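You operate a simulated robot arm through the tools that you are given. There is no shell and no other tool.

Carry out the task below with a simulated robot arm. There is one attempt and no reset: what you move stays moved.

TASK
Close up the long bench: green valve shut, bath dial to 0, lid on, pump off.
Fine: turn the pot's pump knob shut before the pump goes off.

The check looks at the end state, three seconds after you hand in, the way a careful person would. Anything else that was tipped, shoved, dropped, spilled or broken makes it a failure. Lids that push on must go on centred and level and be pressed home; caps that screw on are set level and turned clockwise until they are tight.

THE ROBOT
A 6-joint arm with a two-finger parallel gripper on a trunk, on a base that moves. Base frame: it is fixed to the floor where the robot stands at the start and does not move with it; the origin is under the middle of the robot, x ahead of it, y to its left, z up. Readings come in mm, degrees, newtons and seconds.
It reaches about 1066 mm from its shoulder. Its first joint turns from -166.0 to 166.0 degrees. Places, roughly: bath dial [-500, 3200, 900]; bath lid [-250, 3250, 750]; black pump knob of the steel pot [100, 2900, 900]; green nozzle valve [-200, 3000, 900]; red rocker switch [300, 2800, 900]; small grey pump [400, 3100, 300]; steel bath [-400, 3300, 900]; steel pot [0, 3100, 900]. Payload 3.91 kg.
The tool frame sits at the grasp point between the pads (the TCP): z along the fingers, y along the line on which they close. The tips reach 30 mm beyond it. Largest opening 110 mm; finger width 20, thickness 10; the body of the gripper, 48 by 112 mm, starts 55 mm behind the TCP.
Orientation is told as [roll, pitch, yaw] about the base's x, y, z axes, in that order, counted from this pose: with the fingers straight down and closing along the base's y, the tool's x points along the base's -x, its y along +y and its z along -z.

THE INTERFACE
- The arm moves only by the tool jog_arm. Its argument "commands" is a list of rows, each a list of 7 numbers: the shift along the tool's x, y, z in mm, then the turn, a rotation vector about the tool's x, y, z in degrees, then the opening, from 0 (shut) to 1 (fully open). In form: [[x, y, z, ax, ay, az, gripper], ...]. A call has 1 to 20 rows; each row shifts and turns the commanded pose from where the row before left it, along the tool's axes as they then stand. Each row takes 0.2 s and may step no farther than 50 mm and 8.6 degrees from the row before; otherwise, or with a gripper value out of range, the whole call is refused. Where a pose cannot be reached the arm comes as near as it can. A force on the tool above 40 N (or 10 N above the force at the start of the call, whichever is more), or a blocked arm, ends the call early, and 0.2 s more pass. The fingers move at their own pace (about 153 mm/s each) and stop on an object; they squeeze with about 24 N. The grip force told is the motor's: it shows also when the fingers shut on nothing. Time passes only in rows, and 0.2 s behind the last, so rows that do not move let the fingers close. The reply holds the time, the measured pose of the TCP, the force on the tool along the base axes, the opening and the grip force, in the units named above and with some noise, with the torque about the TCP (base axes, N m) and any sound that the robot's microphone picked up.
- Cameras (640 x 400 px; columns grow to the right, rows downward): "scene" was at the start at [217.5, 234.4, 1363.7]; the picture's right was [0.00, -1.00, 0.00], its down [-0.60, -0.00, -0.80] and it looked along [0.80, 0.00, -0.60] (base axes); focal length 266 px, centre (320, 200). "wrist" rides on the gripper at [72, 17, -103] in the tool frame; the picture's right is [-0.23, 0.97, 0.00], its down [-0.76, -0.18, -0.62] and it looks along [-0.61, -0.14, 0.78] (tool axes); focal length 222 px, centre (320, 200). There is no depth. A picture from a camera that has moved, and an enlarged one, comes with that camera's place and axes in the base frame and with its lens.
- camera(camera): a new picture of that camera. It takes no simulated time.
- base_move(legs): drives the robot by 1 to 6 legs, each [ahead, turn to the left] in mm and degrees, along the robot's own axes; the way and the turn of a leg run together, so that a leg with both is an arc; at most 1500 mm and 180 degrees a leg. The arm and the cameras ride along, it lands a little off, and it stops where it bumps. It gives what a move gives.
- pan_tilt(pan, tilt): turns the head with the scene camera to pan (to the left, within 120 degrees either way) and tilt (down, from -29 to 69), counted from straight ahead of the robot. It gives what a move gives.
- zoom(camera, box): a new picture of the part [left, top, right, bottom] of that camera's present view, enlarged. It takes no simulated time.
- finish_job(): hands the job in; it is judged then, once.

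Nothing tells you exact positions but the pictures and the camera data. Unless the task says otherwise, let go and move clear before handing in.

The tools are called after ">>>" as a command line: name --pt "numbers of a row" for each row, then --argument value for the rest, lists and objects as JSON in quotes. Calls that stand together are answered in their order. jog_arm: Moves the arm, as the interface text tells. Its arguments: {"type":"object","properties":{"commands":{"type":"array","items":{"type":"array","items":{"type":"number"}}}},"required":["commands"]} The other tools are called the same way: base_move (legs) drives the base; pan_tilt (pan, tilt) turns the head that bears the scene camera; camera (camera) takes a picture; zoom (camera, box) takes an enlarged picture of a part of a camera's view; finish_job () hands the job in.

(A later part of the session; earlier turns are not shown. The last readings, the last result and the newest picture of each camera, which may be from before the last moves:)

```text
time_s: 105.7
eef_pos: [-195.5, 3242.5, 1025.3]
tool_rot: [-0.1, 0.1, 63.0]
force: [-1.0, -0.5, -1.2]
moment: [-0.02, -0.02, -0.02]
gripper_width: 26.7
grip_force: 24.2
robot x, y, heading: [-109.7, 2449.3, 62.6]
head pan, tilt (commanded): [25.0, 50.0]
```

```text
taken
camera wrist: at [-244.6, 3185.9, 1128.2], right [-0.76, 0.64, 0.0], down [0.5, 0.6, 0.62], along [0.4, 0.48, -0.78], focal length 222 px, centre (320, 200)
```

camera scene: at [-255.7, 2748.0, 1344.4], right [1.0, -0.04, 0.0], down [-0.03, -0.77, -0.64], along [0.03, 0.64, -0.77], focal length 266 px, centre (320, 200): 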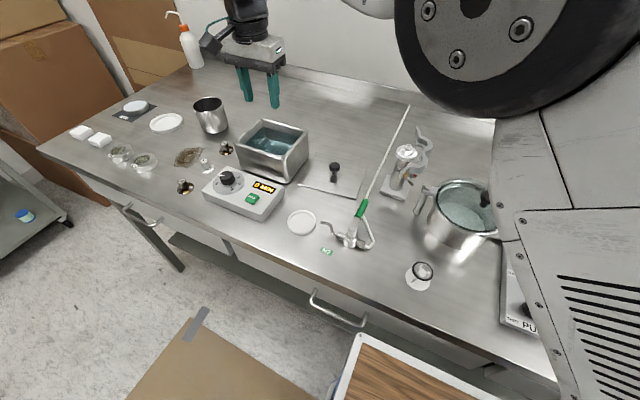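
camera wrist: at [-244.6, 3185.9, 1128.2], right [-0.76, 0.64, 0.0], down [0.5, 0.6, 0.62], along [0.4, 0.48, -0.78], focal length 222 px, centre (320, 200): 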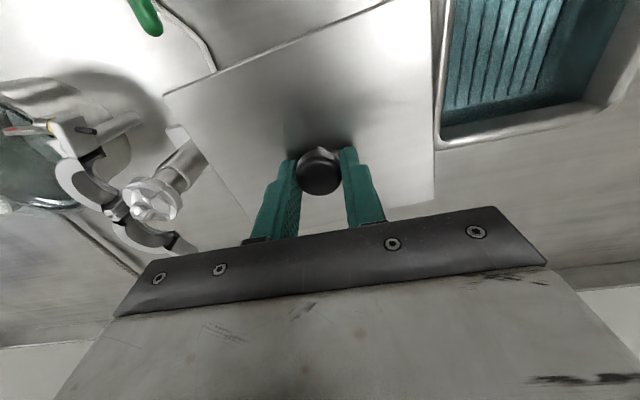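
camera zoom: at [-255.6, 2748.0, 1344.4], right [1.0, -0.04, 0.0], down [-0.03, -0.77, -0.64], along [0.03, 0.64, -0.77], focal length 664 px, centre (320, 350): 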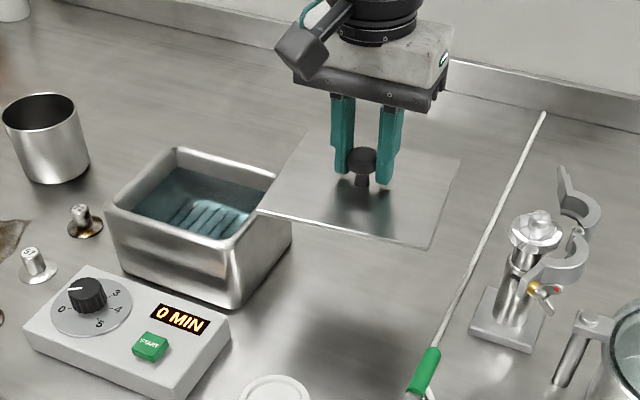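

The lid hangs level. Now I'll carry it over the bath (≈167 mm to the left) and turn it 6.2° clockwise to match the rim.

>>> jog_arm --pt "3.3 27.9 0 0 0 0 0" --pt "3.3 27.9 0 0 0 0 0" --pt "3.3 27.9 0 0 0 0 0" --pt "3.3 27.9 0 0 0 0 0" --pt "3.3 27.9 0 0 0 0 0" --pt "3.3 28 0 0 0 0 0" --pt "0 0 0 0 0 3.1 0" --pt "0 0 0 0 0 3.1 0" --pt "0 0 0 0 0 0 0"

>>> camera --camera "scene"

>>> zoom --camera "scene" --box '[190, 50, 350, 220]'

>>> camera --camera "wrist"

```text
time_s: 107.7
eef_pos: [-354.0, 3300.7, 1025.5]
tool_rot: [0.0, 0.1, 56.8]
force: [1.1, 0.4, -1.6]
moment: [0.02, -0.01, 0.01]
gripper_width: 26.8
grip_force: 23.6
robot x, y, heading: [-106.1, 2445.9, 62.4]
head pan, tilt (commanded): [25.0, 50.0]
```

```text
taken
camera scene: at [-255.7, 2748.0, 1344.4], right [1.0, -0.04, 0.0], down [-0.03, -0.77, -0.64], along [0.03, 0.64, -0.77], focal length 266 px, centre (320, 200)
```

scene: 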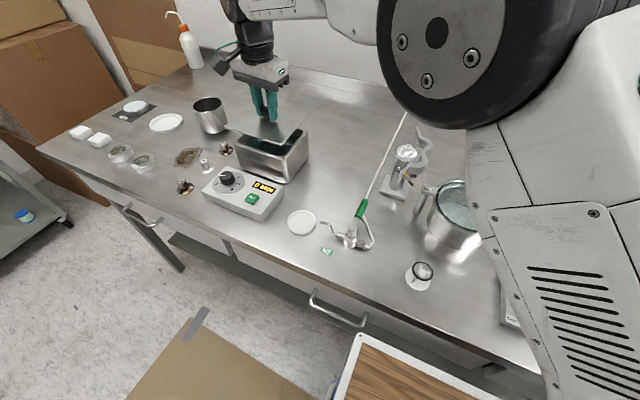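

```text
2.35 times, centred on (270, 135) of scene
camera zoom: at [-255.7, 2748.0, 1344.4], right [1.0, -0.04, 0.0], down [-0.03, -0.77, -0.64], along [0.03, 0.64, -0.77], focal length 625 px, centre (438, 353)
```

zoom: 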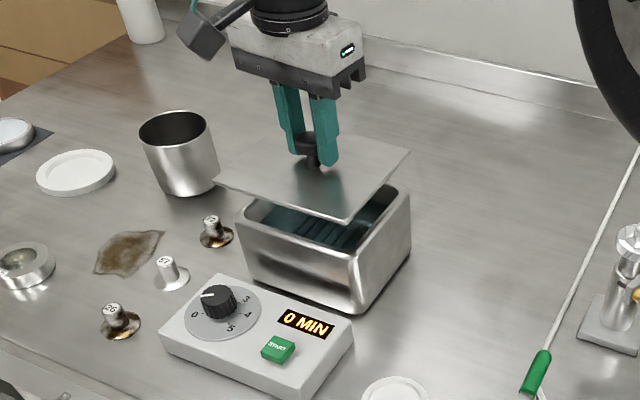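

```text
taken
camera wrist: at [-408.9, 3250.4, 1128.2], right [-0.69, 0.72, 0.0], down [0.57, 0.54, 0.62], along [0.45, 0.43, -0.78], focal length 222 px, centre (320, 200)
```

wrist: 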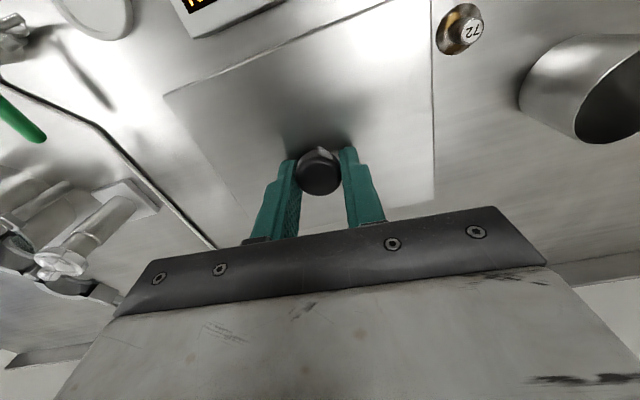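

The lid is over the bath. I'll lower to ~10 mm above the rim and check alignment from the scene camera.

>>> jog_arm --pt "0 0 12 0 0 0 0" --pt "0 0 12 0 0 0 0" --pt "0 0 9 0 0 0 0" --pt "0 0 0 0 0 0 0"

>>> zoom --camera "scene" --box '[220, 100, 320, 200]'

>>> zoom --camera "wrist" --box '[150, 0, 470, 220]'

```text
time_s: 108.7
eef_pos: [-355.2, 3301.8, 992.7]
tool_rot: [-0.1, 0.0, 56.8]
force: [-0.1, -0.6, -2.1]
moment: [0.0, 0.03, 0.03]
gripper_width: 27.0
grip_force: 24.4
robot x, y, heading: [-111.3, 2446.5, 62.2]
head pan, tilt (commanded): [25.0, 50.0]
```

```text
4.00 times, centred on (270, 150) of scene
camera zoom: at [-255.6, 2748.0, 1344.4], right [1.0, -0.04, 0.0], down [-0.03, -0.77, -0.64], along [0.03, 0.64, -0.77], focal length 1062 px, centre (520, 400)
```

zoom: 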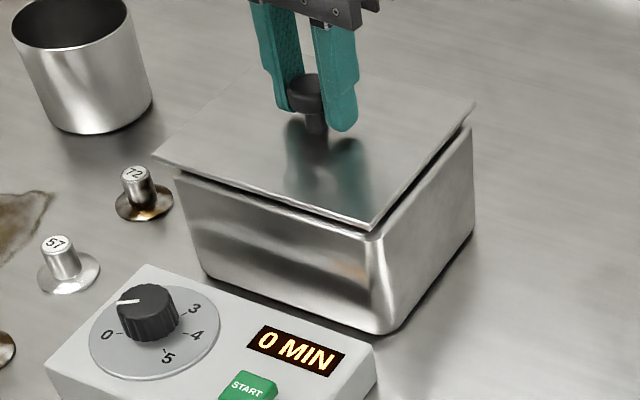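

```text
1.82 times, centred on (310, 110) of wrist
camera zoom: at [-409.0, 3250.3, 1095.0], right [-0.69, 0.72, 0.0], down [0.57, 0.54, 0.62], along [0.45, 0.43, -0.78], focal length 404 px, centre (338, 364)
```

zoom: 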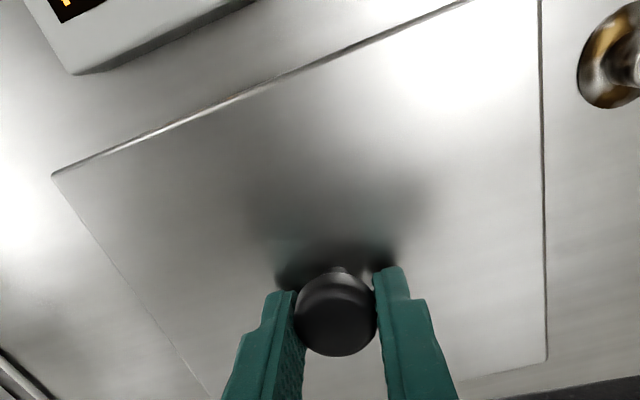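

The lid hovers close above the rim. I'll zoom in tighter on the corners to compare overhang on each side.

>>> zoom --camera "scene" --box '[235, 110, 285, 165]'

>>> zoom --camera "scene" --box '[270, 115, 320, 170]'

```text
7.27 times, centred on (260, 138) of scene
camera zoom: at [-255.6, 2748.0, 1344.4], right [1.0, -0.04, 0.0], down [-0.03, -0.77, -0.64], along [0.03, 0.64, -0.77], focal length 1931 px, centre (756, 654)
```

zoom: 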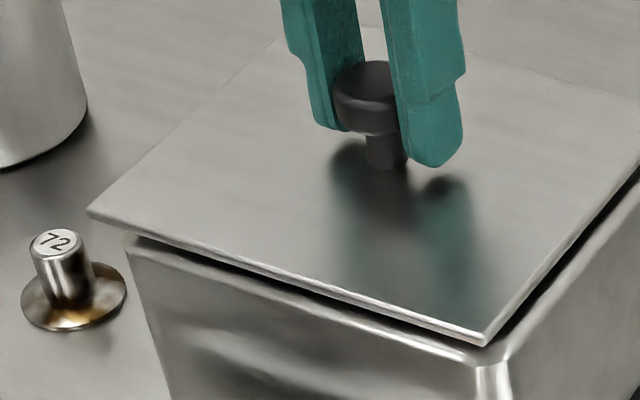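

```text
7.27 times, centred on (295, 142) of scene
camera zoom: at [-255.6, 2748.0, 1344.4], right [1.0, -0.04, 0.0], down [-0.03, -0.77, -0.64], along [0.03, 0.64, -0.77], focal length 1931 px, centre (502, 618)
```

zoom: 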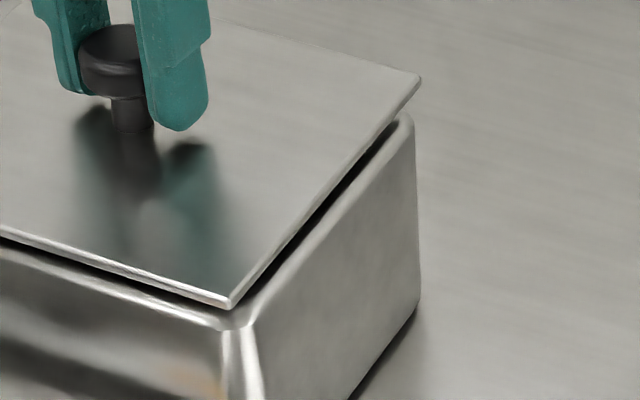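

From the zooms the lid's orientation matches the rim; it seems 1–3 mm forward/left of centre, but that depends on the height gap. I'll lower in small steps until first contact, then judge precisely.

>>> jog_arm --pt "0 0 4 0 0 0 0" --pt "0 0 3 0 0 0 0" --pt "0 0 2 0 0 0 0" --pt "0 0 0 0 0 0 0"

>>> zoom --camera "scene" --box '[235, 110, 285, 165]'

>>> zoom --camera "scene" --box '[270, 115, 320, 170]'

```text
time_s: 109.7
eef_pos: [-354.0, 3301.0, 985.0]
tool_rot: [0.1, 0.0, 56.8]
force: [0.6, -0.4, 13.6]
moment: [-0.29, 0.13, -0.06]
gripper_width: 27.0
grip_force: 23.9
robot x, y, heading: [-109.5, 2447.6, 62.4]
head pan, tilt (commanded): [25.0, 50.0]
```

```text
7.27 times, centred on (260, 138) of scene
camera zoom: at [-255.4, 2747.4, 1344.6], right [1.0, -0.04, 0.0], down [-0.03, -0.77, -0.64], along [0.03, 0.64, -0.77], focal length 1931 px, centre (756, 654)
```

zoom: 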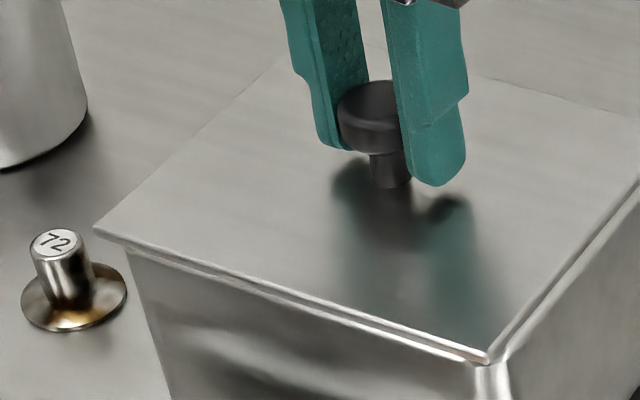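

```text
7.27 times, centred on (295, 142) of scene
camera zoom: at [-255.4, 2747.4, 1344.6], right [1.0, -0.04, 0.0], down [-0.03, -0.77, -0.64], along [0.03, 0.64, -0.77], focal length 1931 px, centre (502, 618)
```

zoom: 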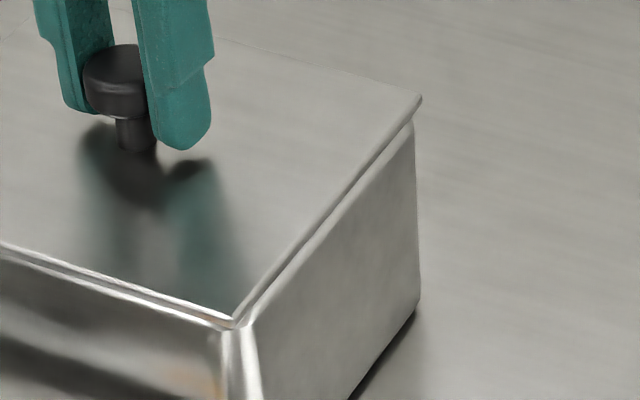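

First contact at TCP z≈985 (13.6 N): the lid now rests on the rim. I'll let go gently, rise, and look straight down to check centring on all sides.

>>> jog_arm --pt "0 0 -1 0 0 0 0" --pt "0 0 0 0 0 0 0.3" --pt "0 0 0 0 0 0 0.5" --pt "0 0 0 0 0 0 0.5" --pt "0 0 -20 0 0 0 0.5" --pt "0 0 -40 0 0 0 0.5" --pt "0 0 -40 0 0 0 0.5" --pt "0 0 0 0 0 0 0.5"

>>> camera --camera "wrist"

>>> zoom --camera "scene" --box '[220, 100, 320, 200]'

```text
time_s: 111.5
eef_pos: [-355.0, 3300.7, 1085.1]
tool_rot: [0.0, 0.2, 56.8]
force: [0.3, -0.5, 0.4]
moment: [0.02, -0.01, -0.01]
gripper_width: 55.0
grip_force: 0.1
robot x, y, heading: [-107.7, 2448.4, 62.4]
head pan, tilt (commanded): [25.0, 50.0]
```

```text
taken
camera wrist: at [-408.8, 3249.6, 1187.9], right [-0.69, 0.72, 0.0], down [0.57, 0.54, 0.62], along [0.45, 0.43, -0.78], focal length 222 px, centre (320, 200)
```

wrist: 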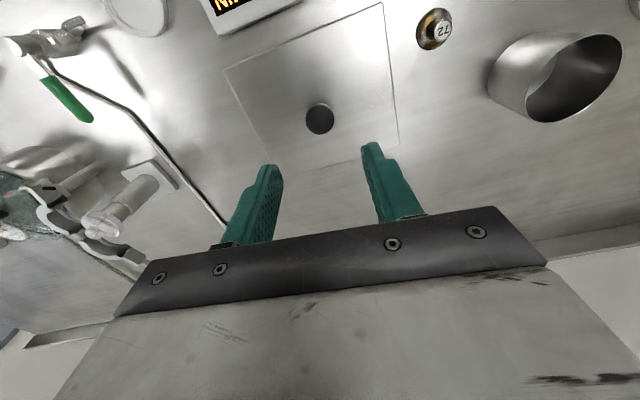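

```text
4.00 times, centred on (270, 150) of scene
camera zoom: at [-255.6, 2748.0, 1344.4], right [1.0, -0.04, 0.0], down [-0.03, -0.77, -0.64], along [0.03, 0.64, -0.77], focal length 1062 px, centre (520, 400)
```

zoom: 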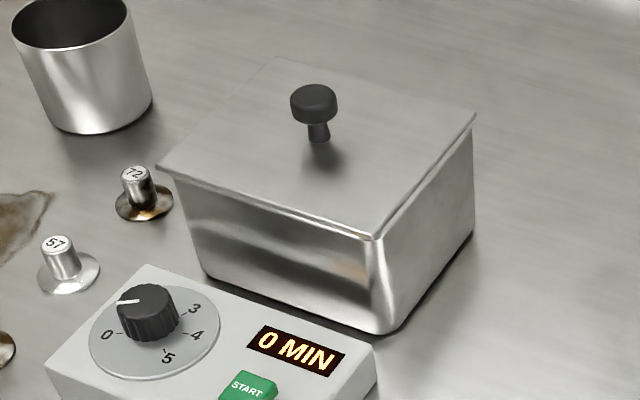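

The lid is resting level on the bath. I'll zoom in from above to see the overhang all round.

>>> zoom --camera "wrist" --box '[210, 0, 410, 190]'

>>> zoom --camera "wrist" --box '[350, 0, 410, 60]'

>>> zoom --camera "wrist" --box '[210, 40, 280, 110]'

>>> zoom --camera "scene" --box '[235, 110, 285, 165]'

>>> zoom --camera "scene" --box '[270, 115, 320, 170]'

```text
2.11 times, centred on (310, 95) of wrist
camera zoom: at [-408.8, 3249.6, 1187.9], right [-0.69, 0.72, 0.0], down [0.57, 0.54, 0.62], along [0.45, 0.43, -0.78], focal length 468 px, centre (341, 421)
```

zoom: 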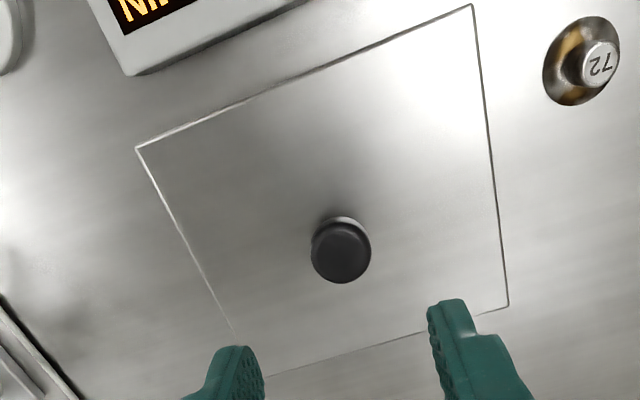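

```text
6.67 times, centred on (380, 30) of wrist
camera zoom: at [-408.8, 3249.6, 1187.9], right [-0.69, 0.72, 0.0], down [0.57, 0.54, 0.62], along [0.45, 0.43, -0.78], focal length 1481 px, centre (-80, 1333)
```

zoom: 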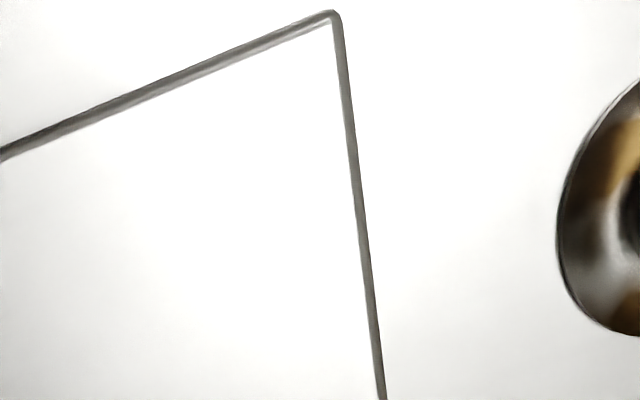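

```text
5.71 times, centred on (245, 75) of wrist
camera zoom: at [-408.8, 3249.6, 1187.9], right [-0.69, 0.72, 0.0], down [0.57, 0.54, 0.62], along [0.45, 0.43, -0.78], focal length 1269 px, centre (749, 914)
```

zoom: 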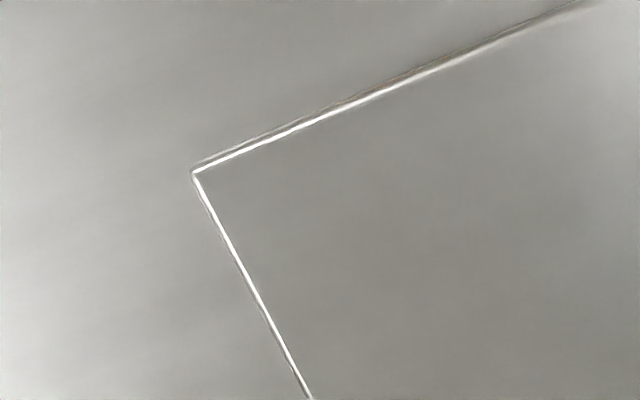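

```text
7.27 times, centred on (260, 138) of scene
camera zoom: at [-255.6, 2748.0, 1344.4], right [1.0, -0.04, 0.0], down [-0.03, -0.77, -0.64], along [0.03, 0.64, -0.77], focal length 1931 px, centre (756, 654)
```

zoom: 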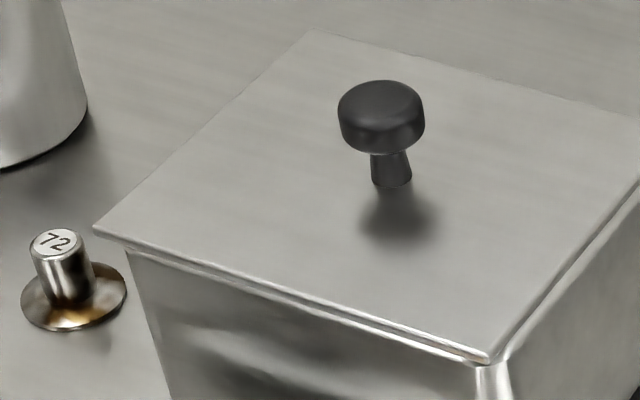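

```text
7.27 times, centred on (295, 142) of scene
camera zoom: at [-255.6, 2748.0, 1344.4], right [1.0, -0.04, 0.0], down [-0.03, -0.77, -0.64], along [0.03, 0.64, -0.77], focal length 1931 px, centre (502, 618)
```

zoom: 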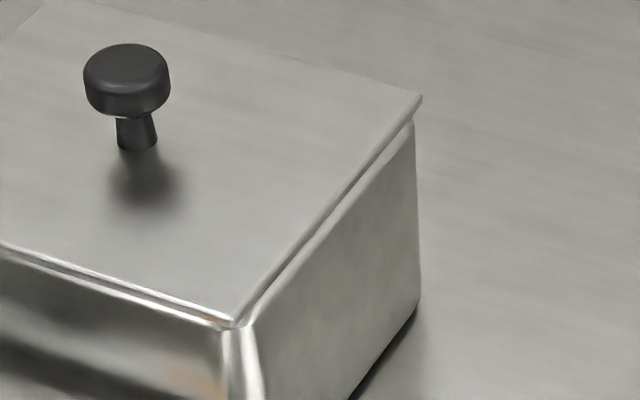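

From above, the lid seems about 2 mm too far left and back compared with the rim. I'll view the right-hand edge from outside to confirm before correcting.

>>> jog_arm --pt "0 -20 -15 0 0 -8 0.5" --pt "0 0 0 0 0 -8 0.5" --pt "0 0 0 0 0 -8 0.5" --pt "0 0 0 0 0 -8 0.5" --pt "0 0 0 0 0 -8 0.5" --pt "0 0 0 0 0 -8 0.5" --pt "0 0 0 0 0 -8 0.5" --pt "0 0 0 0 0 -8 0.5" --pt "0 0 0 0 0 -8 0.5" --pt "0 0 0 0 0 -8 0.5" --pt "0 0 0 0 0 -8 0.5" --pt "20 0 0 0 0 0 0.5" --pt "0 0 0 0 0 0 0.5"

>>> camera --camera "wrist"

>>> zoom --camera "wrist" --box '[220, 0, 420, 160]'

```text
time_s: 114.2
eef_pos: [-322.1, 3278.3, 1099.2]
tool_rot: [0.1, -0.1, 144.9]
force: [-0.3, -1.0, -0.3]
moment: [0.01, 0.01, 0.06]
gripper_width: 54.8
grip_force: 0.0
robot x, y, heading: [-111.3, 2448.3, 62.3]
head pan, tilt (commanded): [25.0, 50.0]
```

```text
taken
camera wrist: at [-272.1, 3223.2, 1201.9], right [-0.75, -0.67, 0.0], down [-0.52, 0.58, 0.62], along [-0.42, 0.46, -0.78], focal length 222 px, centre (320, 200)
```

wrist: 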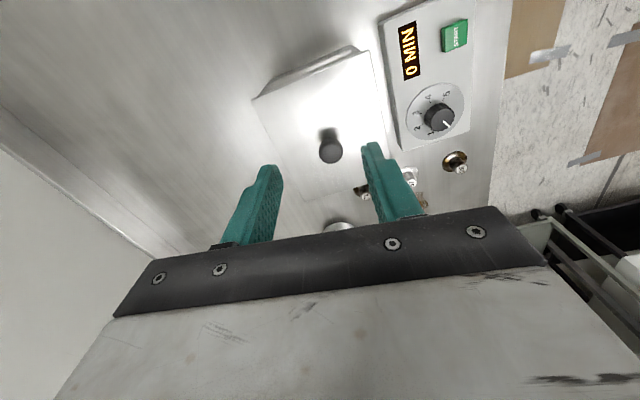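

```text
2.50 times, centred on (320, 80) of wrist
camera zoom: at [-272.1, 3223.2, 1201.9], right [-0.75, -0.67, 0.0], down [-0.52, 0.58, 0.62], along [-0.42, 0.46, -0.78], focal length 555 px, centre (320, 500)
```

zoom: 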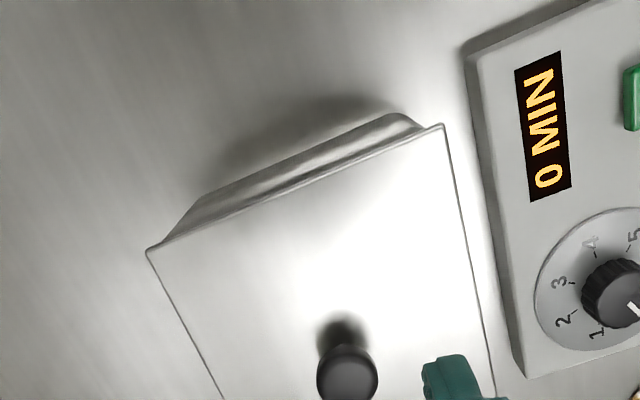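

I can see the right wall beneath the lid edge; I'll zoom in on this edge.

>>> zoom --camera "wrist" --box '[245, 35, 315, 105]'

>>> zoom --camera "wrist" --box '[315, 30, 385, 100]'

```text
5.71 times, centred on (280, 70) of wrist
camera zoom: at [-272.1, 3223.2, 1201.9], right [-0.75, -0.67, 0.0], down [-0.52, 0.58, 0.62], along [-0.42, 0.46, -0.78], focal length 1269 px, centre (549, 943)
```

zoom: 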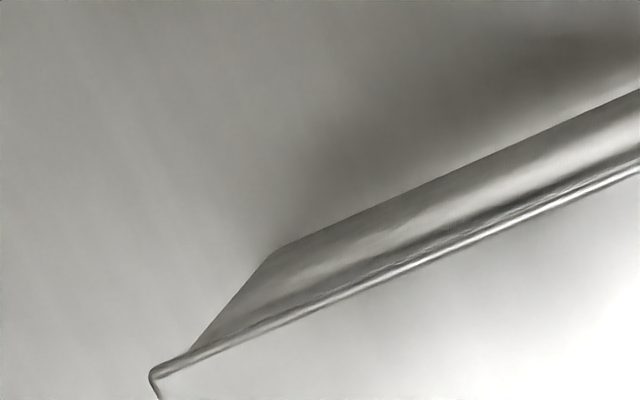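

```text
5.71 times, centred on (350, 65) of wrist
camera zoom: at [-272.1, 3223.2, 1201.9], right [-0.75, -0.67, 0.0], down [-0.52, 0.58, 0.62], along [-0.42, 0.46, -0.78], focal length 1269 px, centre (149, 971)
```

zoom: 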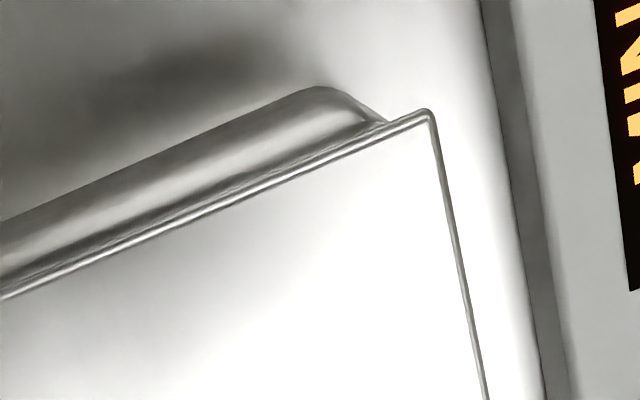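

On the right side the bath wall's foot lies ~2 mm outside the lid's edge. I'll check the front edge and then the left edge the same way.

>>> jog_arm --pt "0 0 0 0 0 8 0.5" --pt "0 0 0 0 0 8 0.5" --pt "0 0 0 0 0 8 0.5" --pt "0 0 0 0 0 8 0.5" --pt "0 0 0 0 0 8 0.5" --pt "0 0 0 0 0 8 0.5" --pt "0 0 0 0 0 8 0.5" --pt "0 0 0 0 0 8 0.5" --pt "0 0 0 0 0 8 0.5" --pt "0 0 0 0 0 8 0.5" --pt "0 0 0 0 0 8 0.5" --pt "17.5 18 0 0 0 0 0.5" --pt "17.5 18 0 0 0 0 0.5" --pt "0 0 0 0 0 0 0.5"

>>> camera --camera "wrist"

>>> zoom --camera "wrist" --box '[220, 0, 420, 160]'

```text
time_s: 117.2
eef_pos: [-371.1, 3269.5, 1098.7]
tool_rot: [0.0, 0.1, 56.8]
force: [0.0, -0.2, 0.2]
moment: [0.02, 0.0, -0.03]
gripper_width: 55.1
grip_force: 0.1
robot x, y, heading: [-111.6, 2448.9, 62.9]
head pan, tilt (commanded): [25.0, 50.0]
```

```text
taken
camera wrist: at [-425.1, 3218.8, 1201.8], right [-0.69, 0.72, 0.0], down [0.57, 0.54, 0.62], along [0.45, 0.43, -0.78], focal length 222 px, centre (320, 200)
```

wrist: 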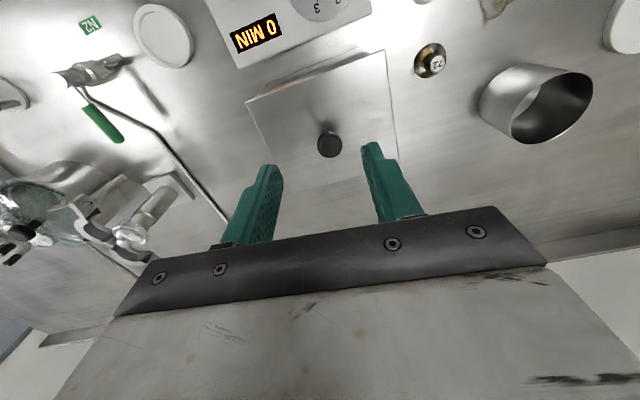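

```text
2.50 times, centred on (320, 80) of wrist
camera zoom: at [-425.1, 3218.8, 1201.8], right [-0.69, 0.72, 0.0], down [0.57, 0.54, 0.62], along [0.45, 0.43, -0.78], focal length 555 px, centre (320, 500)
```

zoom: 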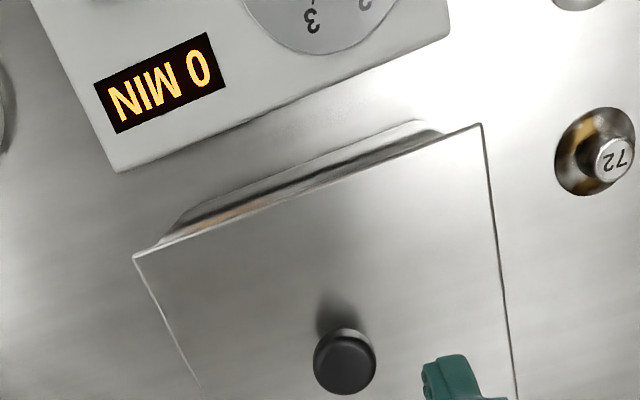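

>>> zoom --camera "wrist" --box '[240, 40, 310, 110]'

>>> zoom --camera "wrist" --box '[325, 30, 395, 100]'

```text
5.71 times, centred on (275, 75) of wrist
camera zoom: at [-425.1, 3218.8, 1201.8], right [-0.69, 0.72, 0.0], down [0.57, 0.54, 0.62], along [0.45, 0.43, -0.78], focal length 1269 px, centre (577, 914)
```

zoom: 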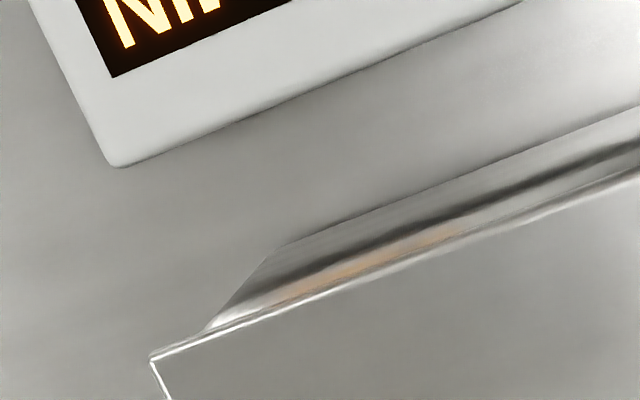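

```text
5.71 times, centred on (360, 65) of wrist
camera zoom: at [-425.1, 3218.8, 1201.8], right [-0.69, 0.72, 0.0], down [0.57, 0.54, 0.62], along [0.45, 0.43, -0.78], focal length 1269 px, centre (91, 971)
```

zoom: 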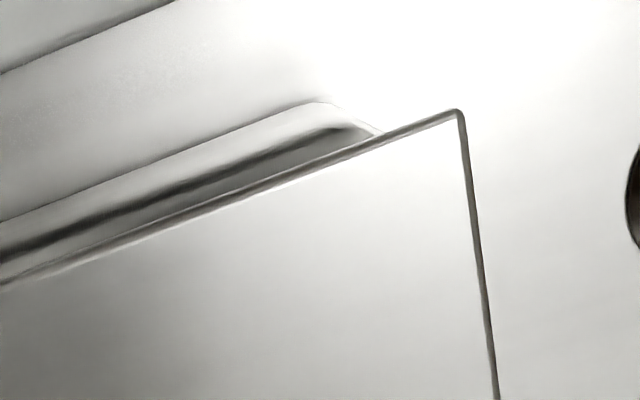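

Front edge is nearly flush, while the lid overhangs more on the left than on the right. I'll check the left edge view to settle the correction.

>>> jog_arm --pt "0 0 0 0 0 8.2 0.5" --pt "0 0 0 0 0 8.2 0.5" --pt "0 0 0 0 0 8.2 0.5" --pt "0 0 0 0 0 8.2 0.5" --pt "0 0 0 0 0 8.2 0.5" --pt "0 0 0 0 0 8.2 0.5" --pt "0 0 0 0 0 8.2 0.5" --pt "0 0 0 0 0 8.2 0.5" --pt "0 0 0 0 0 8.2 0.5" --pt "0 0 0 0 0 8.2 0.5" --pt "0 0 0 0 0 7.8 0.5" --pt "19 15.6 0 0 0 0 0.5" --pt "19 15.6 0 0 0 0 0.5" --pt "0 0 0 0 0 0 0.5"

>>> camera --camera "wrist"

>>> zoom --camera "wrist" --box '[220, 0, 420, 160]'

```text
time_s: 120.2
eef_pos: [-386.1, 3315.7, 1099.4]
tool_rot: [-0.1, 0.0, -33.0]
force: [0.8, 0.0, 0.0]
moment: [-0.01, 0.02, 0.0]
gripper_width: 55.2
grip_force: 0.0
robot x, y, heading: [-113.3, 2449.9, 62.5]
head pan, tilt (commanded): [25.0, 50.0]
```

```text
taken
camera wrist: at [-438.3, 3369.8, 1201.5], right [0.72, 0.69, 0.0], down [0.54, -0.56, 0.62], along [0.43, -0.45, -0.78], focal length 222 px, centre (320, 200)
```

wrist: 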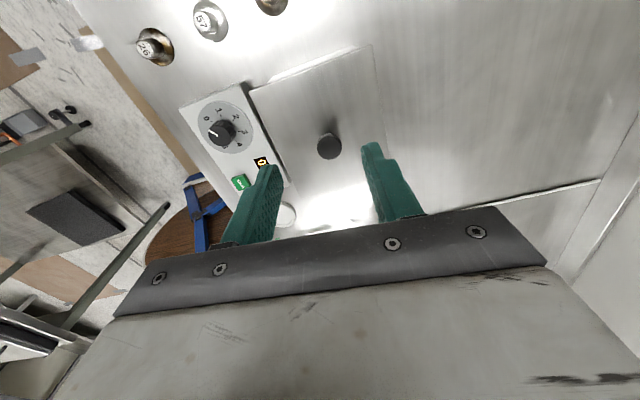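

```text
2.50 times, centred on (320, 80) of wrist
camera zoom: at [-438.3, 3369.8, 1201.5], right [0.72, 0.69, 0.0], down [0.54, -0.56, 0.62], along [0.43, -0.45, -0.78], focal length 555 px, centre (320, 500)
```

zoom: 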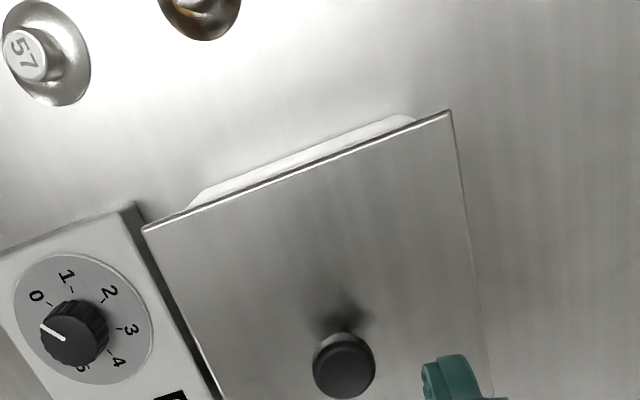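

>>> zoom --camera "wrist" --box '[245, 40, 315, 110]'

>>> zoom --camera "wrist" --box '[315, 30, 385, 100]'

```text
5.71 times, centred on (280, 75) of wrist
camera zoom: at [-438.3, 3369.8, 1201.5], right [0.72, 0.69, 0.0], down [0.54, -0.56, 0.62], along [0.43, -0.45, -0.78], focal length 1269 px, centre (549, 914)
```

zoom: 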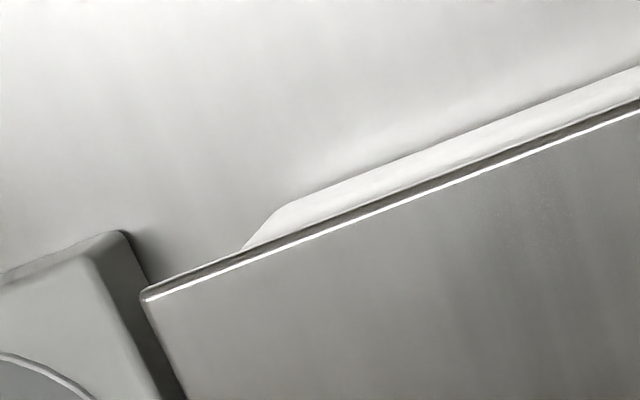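

```text
5.71 times, centred on (350, 65) of wrist
camera zoom: at [-438.3, 3369.8, 1201.5], right [0.72, 0.69, 0.0], down [0.54, -0.56, 0.62], along [0.43, -0.45, -0.78], focal length 1269 px, centre (149, 971)
```

zoom: 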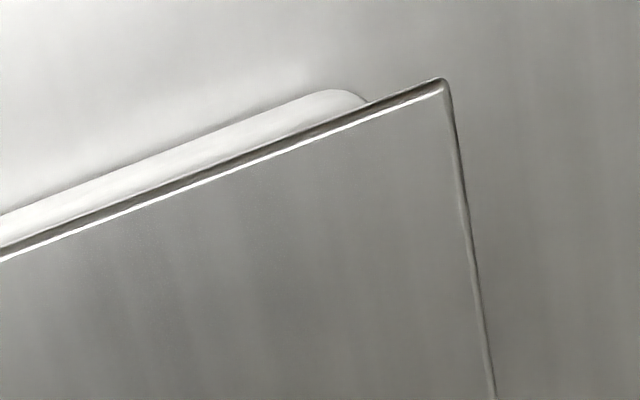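

All three views agree: the lid should go ~3 mm to the right and ~0.8° clockwise; front/back is fine. I'll turn back, regrip the knob and make this correction.

>>> jog_arm --pt "0 0 0 0 0 -8.2 0.5" --pt "0 0 0 0 0 -8.2 0.5" --pt "0 0 0 0 0 -8.2 0.5" --pt "0 0 0 0 0 -8.2 0.5" --pt "0 0 0 0 0 -8.2 0.5" --pt "0 0 0 0 0 -8.2 0.5" --pt "0 0 0 0 0 -8.2 0.5" --pt "0 0 0 0 0 -8.2 0.5" --pt "0 0 0 0 0 -8.2 0.5" --pt "0 0 0 0 0 -8.2 0.5" --pt "0 0 0 0 0 -7.8 0.5" --pt "-4.2 -34.2 0 0 0 0 0.5" --pt "0 0 0 0 0 0 0.5"

>>> zoom --camera "wrist" --box '[240, 60, 400, 200]'

```text
time_s: 123.0
eef_pos: [-354.2, 3300.4, 1098.9]
tool_rot: [0.0, 0.1, 57.0]
force: [-0.5, -0.1, 0.5]
moment: [0.04, -0.01, 0.0]
gripper_width: 55.4
grip_force: 0.1
robot x, y, heading: [-110.9, 2446.4, 62.3]
head pan, tilt (commanded): [25.0, 50.0]
```

```text
2.86 times, centred on (320, 130) of wrist
camera zoom: at [-408.6, 3249.8, 1201.8], right [-0.69, 0.72, 0.0], down [0.57, 0.54, 0.62], along [0.45, 0.43, -0.78], focal length 635 px, centre (320, 400)
```

zoom: 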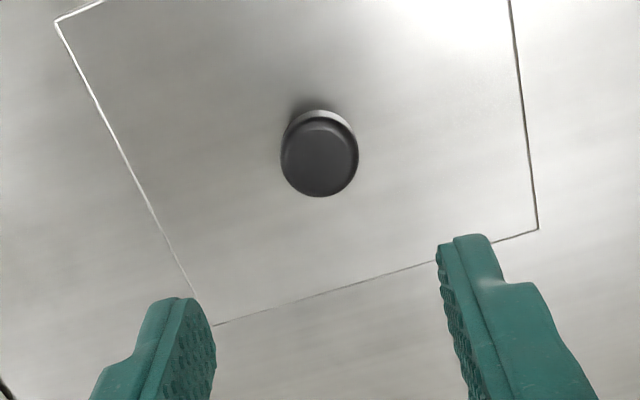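

The knob is dead centre. I'll lower to the grip height (z≈985) and close on it.

>>> jog_arm --pt "0 0 40 0 0 0 0.5" --pt "0 0 35 0 0 0 0.5" --pt "0 0 25 0 0 0 0.5" --pt "0 0 13 0 0 0 0.5" --pt "0 0 0 0 0 0 0.4" --pt "0 0 0 0 0 0 0" --pt "0 0 0 0 0 0 0" --pt "0 0 0 0 0 0 0"

>>> zoom --camera "scene" --box '[220, 100, 320, 200]'

```text
time_s: 124.8
eef_pos: [-354.2, 3300.1, 986.1]
tool_rot: [0.0, 0.1, 56.8]
force: [-0.8, -0.4, 0.8]
moment: [0.01, -0.01, -0.02]
gripper_width: 26.9
grip_force: 24.2
robot x, y, heading: [-115.2, 2447.0, 62.5]
head pan, tilt (commanded): [25.0, 50.0]
```

```text
4.00 times, centred on (270, 150) of scene
camera zoom: at [-255.6, 2748.0, 1344.4], right [1.0, -0.04, 0.0], down [-0.03, -0.77, -0.64], along [0.03, 0.64, -0.77], focal length 1062 px, centre (520, 400)
```

zoom: 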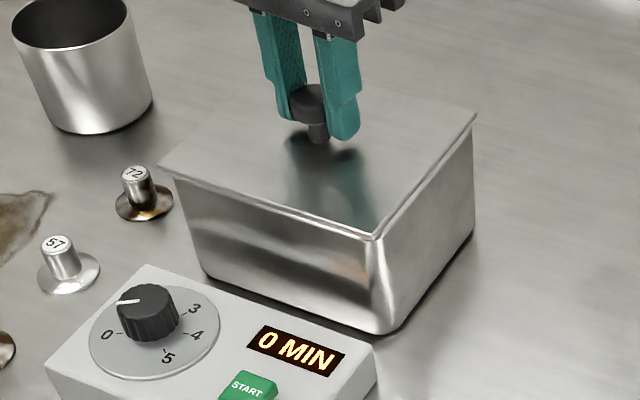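

Gripped with no disturbance. I'll lift 5 mm, shift 3 mm right with 0.8° clockwise, and set it down gently.

>>> jog_arm --pt "0 0 -5 0 0 0 0" --pt "-0.3 -3 0 0 0 0.8 0" --pt "0 0 0 0 0 0 0" --pt "0 0 3 0 0 0 0" --pt "0 0 2 0 0 0 0" --pt "0 0 1 0 0 0 0" --pt "0 0 0 0 0 0 0"

>>> zoom --camera "scene" --box '[235, 110, 285, 165]'

>>> zoom --camera "scene" --box '[270, 115, 320, 170]'

```text
time_s: 126.5
eef_pos: [-351.2, 3298.8, 986.0]
tool_rot: [0.1, -0.1, 56.0]
force: [0.6, 0.6, 1.9]
moment: [-0.09, 0.06, -0.01]
gripper_width: 27.0
grip_force: 23.9
robot x, y, heading: [-112.9, 2451.8, 62.3]
head pan, tilt (commanded): [25.0, 50.0]
```

```text
7.27 times, centred on (260, 138) of scene
camera zoom: at [-255.5, 2747.9, 1344.4], right [1.0, -0.04, 0.0], down [-0.03, -0.77, -0.64], along [0.03, 0.64, -0.77], focal length 1931 px, centre (756, 654)
```

zoom: 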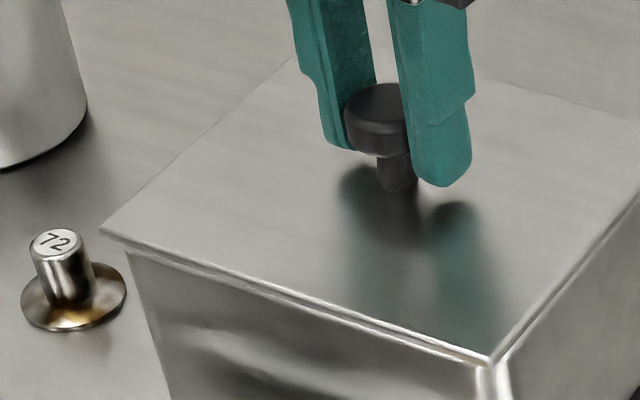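

```text
7.27 times, centred on (295, 142) of scene
camera zoom: at [-255.5, 2747.9, 1344.4], right [1.0, -0.04, 0.0], down [-0.03, -0.77, -0.64], along [0.03, 0.64, -0.77], focal length 1931 px, centre (502, 618)
```

zoom: 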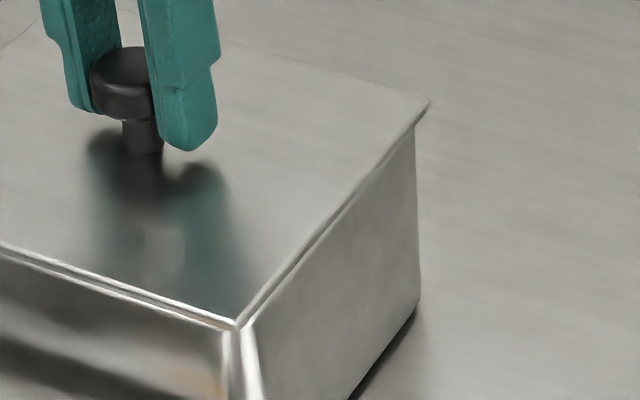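

The overhang now looks even left and right. I'll press lightly to seat it, then release and rise to re-check.

>>> jog_arm --pt "0 0 1 0 0 0 0" --pt "0 0 0.5 0 0 0 0" --pt "0 0 0 0 0 0 0"

>>> jog_arm --pt "0 0 -1 0 0 0 0" --pt "0 0 0 0 0 0 0.3" --pt "0 0 0 0 0 0 0.5" --pt "0 0 0 0 0 0 0.5" --pt "0 0 -20 0 0 0 0.5" --pt "0 0 -40 0 0 0 0.5" --pt "0 0 -40 0 0 0 0.5" --pt "0 0 -14 0 0 0 0.5" --pt "0 0 0 0 0 0 0.5"

>>> zoom --camera "scene" --box '[220, 100, 320, 200]'

>>> zoom --camera "wrist" --box '[210, 0, 410, 190]'

```text
time_s: 127.2
eef_pos: [-351.2, 3298.5, 985.4]
tool_rot: [0.3, 0.1, 56.0]
force: [-0.8, 2.6, 20.0]
moment: [-0.09, 0.12, -0.05]
gripper_width: 27.0
grip_force: 24.8
robot x, y, heading: [-107.9, 2448.3, 62.7]
head pan, tilt (commanded): [25.0, 50.0]
```

```text
time_s: 129.2
eef_pos: [-350.8, 3298.0, 1098.3]
tool_rot: [0.0, 0.1, 55.9]
force: [0.4, 0.1, 0.4]
moment: [0.0, -0.03, 0.03]
gripper_width: 55.2
grip_force: 0.0
robot x, y, heading: [-111.4, 2447.1, 62.5]
head pan, tilt (commanded): [25.0, 50.0]
```

```text
4.00 times, centred on (270, 150) of scene
camera zoom: at [-255.6, 2748.0, 1344.4], right [1.0, -0.04, 0.0], down [-0.03, -0.77, -0.64], along [0.03, 0.64, -0.77], focal length 1062 px, centre (520, 400)
```

zoom: 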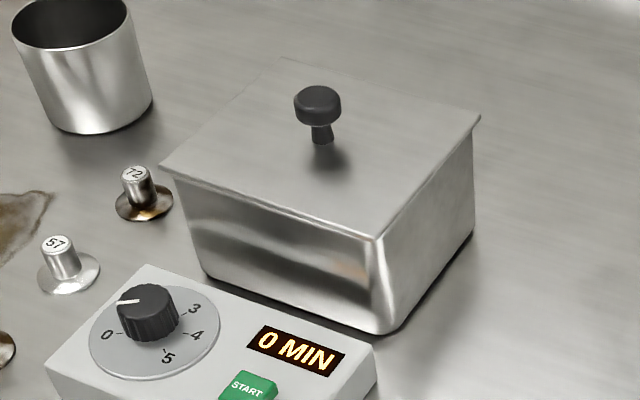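

```text
2.11 times, centred on (310, 95) of wrist
camera zoom: at [-407.0, 3248.2, 1201.3], right [-0.68, 0.73, 0.0], down [0.57, 0.53, 0.62], along [0.46, 0.42, -0.78], focal length 468 px, centre (341, 421)
```

zoom: 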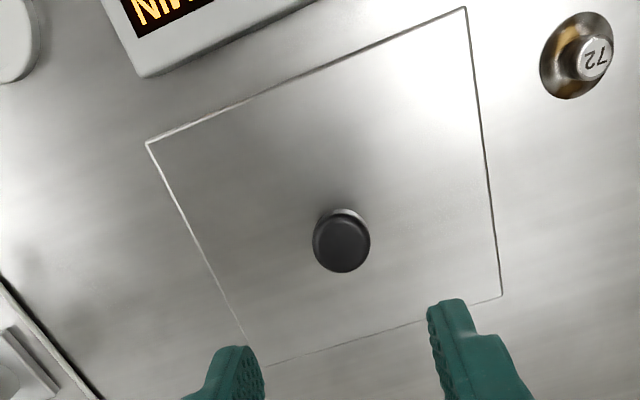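

The lid is seated level and covers the whole rim. I'll do one last check of the right edge from outside.

>>> jog_arm --pt "0 -20 0 0 0 -8 0.5" --pt "0 0 0 0 0 -8 0.5" --pt "0 0 0 0 0 -8 0.5" --pt "0 0 0 0 0 -8 0.5" --pt "0 0 0 0 0 -8 0.5" --pt "0 0 0 0 0 -8 0.5" --pt "0 0 0 0 0 -8 0.5" --pt "0 0 0 0 0 -8 0.5" --pt "0 0 0 0 0 -8 0.5" --pt "0 0 0 0 0 -8 0.5" --pt "0 0 0 0 0 -8 0.5" --pt "20 0 0 0 0 0 0.5" --pt "0 0 0 0 0 0 0.5"

>>> zoom --camera "wrist" --box '[220, 0, 420, 160]'

>>> zoom --camera "wrist" --box '[315, 30, 385, 100]'

>>> zoom --camera "wrist" --box '[245, 35, 315, 105]'

```text
time_s: 132.1
eef_pos: [-318.6, 3274.4, 1098.9]
tool_rot: [0.2, 0.0, 144.0]
force: [0.7, -0.2, -0.2]
moment: [0.02, 0.0, -0.04]
gripper_width: 54.9
grip_force: 0.0
robot x, y, heading: [-109.3, 2449.6, 62.6]
head pan, tilt (commanded): [25.0, 50.0]
```

```text
2.50 times, centred on (320, 80) of wrist
camera zoom: at [-270.9, 3220.0, 1201.4], right [-0.76, -0.66, 0.0], down [-0.51, 0.59, 0.62], along [-0.41, 0.47, -0.78], focal length 555 px, centre (320, 500)
```

zoom: 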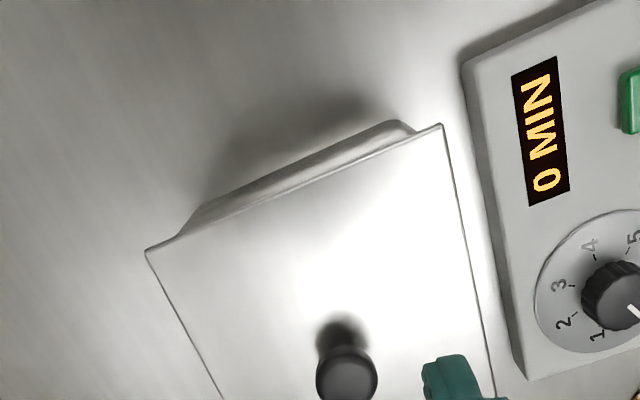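

```text
5.71 times, centred on (350, 65) of wrist
camera zoom: at [-270.9, 3220.0, 1201.4], right [-0.76, -0.66, 0.0], down [-0.51, 0.59, 0.62], along [-0.41, 0.47, -0.78], focal length 1269 px, centre (149, 971)
```

zoom: 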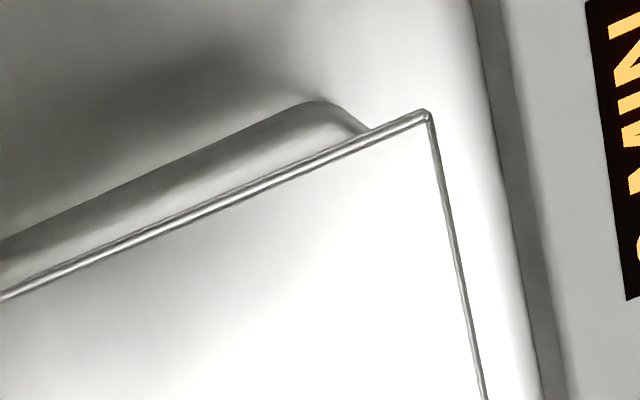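

```text
5.71 times, centred on (280, 70) of wrist
camera zoom: at [-270.9, 3220.0, 1201.4], right [-0.76, -0.66, 0.0], down [-0.51, 0.59, 0.62], along [-0.41, 0.47, -0.78], focal length 1269 px, centre (549, 943)
```

zoom: 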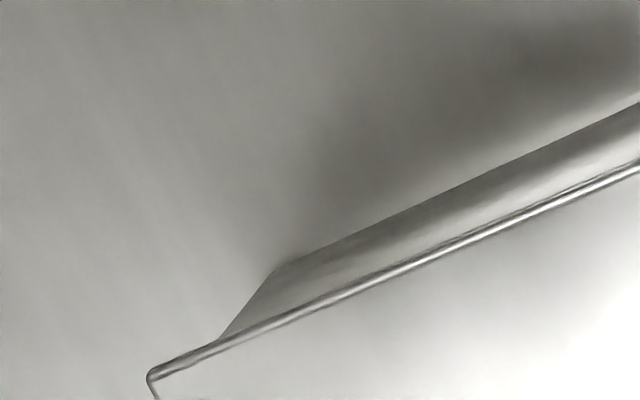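

The bath foot now sits just inside the lid edge, parallel – well centred. I'll move the arm clear and take a final look at everything.

>>> jog_arm --pt "0 0 -30 0 0 8 0.5" --pt "0 0 -30 0 0 8 0.5" --pt "0 0 0 0 0 8 0.5" --pt "0 0 0 0 0 8 0.5" --pt "0 0 0 0 0 8 0.5" --pt "0 0 0 0 0 8 0.5" --pt "0 0 0 0 0 8 0.5" --pt "0 0 0 0 0 8 0.5" --pt "0 0 0 0 0 8 0.5" --pt "0 0 0 0 0 8 0.5" --pt "40 0 0 0 0 0 0.5" --pt "40 0 0 0 0 0 0.5" --pt "40 0 0 0 0 0 0.5" --pt "40 0 0 0 0 0 0.5" --pt "40 0 0 0 0 0 0.5" --pt "0 0 0 0 0 0 0.5"

>>> pan_tilt --pan 15 --tilt 45

>>> camera --camera "scene"

>>> camera --camera "wrist"

```text
time_s: 135.4
eef_pos: [-406.6, 3095.7, 1158.7]
tool_rot: [0.0, 0.1, 64.0]
force: [-0.5, -0.1, 0.3]
moment: [0.04, -0.05, -0.02]
gripper_width: 55.0
grip_force: 0.1
robot x, y, heading: [-111.4, 2449.3, 62.6]
head pan, tilt (commanded): [25.0, 50.0]
```

```text
time_s: 136.2
eef_pos: [-406.3, 3096.2, 1158.3]
tool_rot: [0.0, 0.1, 64.0]
force: [0.1, -0.5, -0.9]
moment: [-0.03, 0.01, 0.05]
gripper_width: 54.9
grip_force: 0.0
robot x, y, heading: [-111.7, 2451.5, 62.7]
head pan, tilt (commanded): [15.0, 45.0]
```

```text
taken
camera scene: at [-241.4, 2750.4, 1351.3], right [0.98, -0.22, 0.0], down [-0.15, -0.69, -0.71], along [0.15, 0.69, -0.71], focal length 266 px, centre (320, 200)
```

scene: 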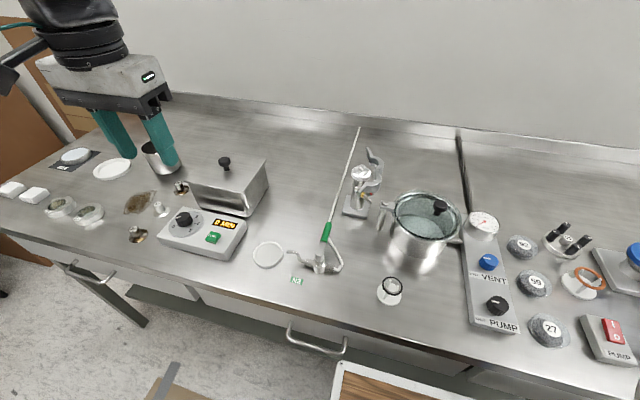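

```text
taken
camera wrist: at [-453.9, 3039.9, 1262.2], right [-0.78, 0.63, 0.0], down [0.49, 0.61, 0.62], along [0.39, 0.48, -0.78], focal length 222 px, centre (320, 200)
```

wrist: 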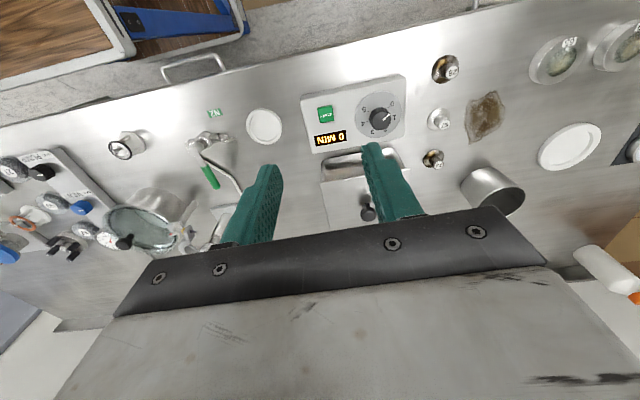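

Everything stands in place. One last zoom on each item before handing in.

>>> zoom --camera "scene" --box '[150, 140, 350, 280]'

>>> zoom --camera "scene" --box '[440, 190, 640, 370]'

```text
2.86 times, centred on (250, 210) of scene
camera zoom: at [-241.4, 2750.4, 1351.3], right [0.98, -0.22, 0.0], down [-0.15, -0.69, -0.71], along [0.15, 0.69, -0.71], focal length 758 px, centre (520, 171)
```

zoom: 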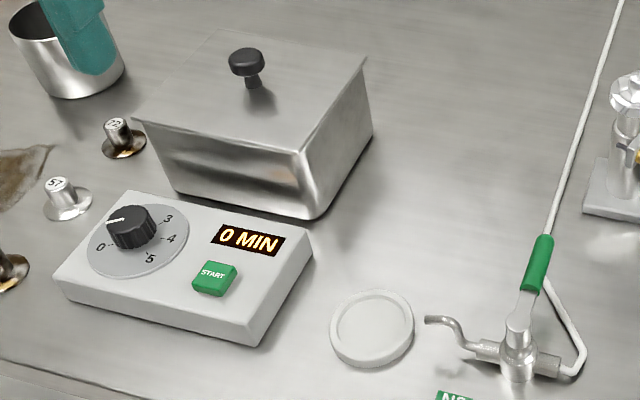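

```text
2.22 times, centred on (540, 280) of scene
camera zoom: at [-241.4, 2750.4, 1351.3], right [0.98, -0.22, 0.0], down [-0.15, -0.69, -0.71], along [0.15, 0.69, -0.71], focal length 590 px, centre (-169, 22)
```

zoom: 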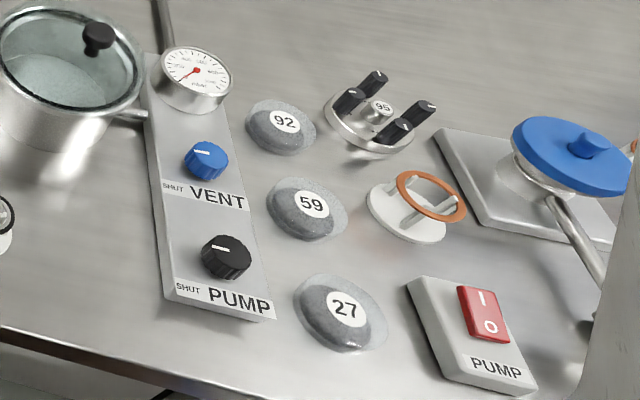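

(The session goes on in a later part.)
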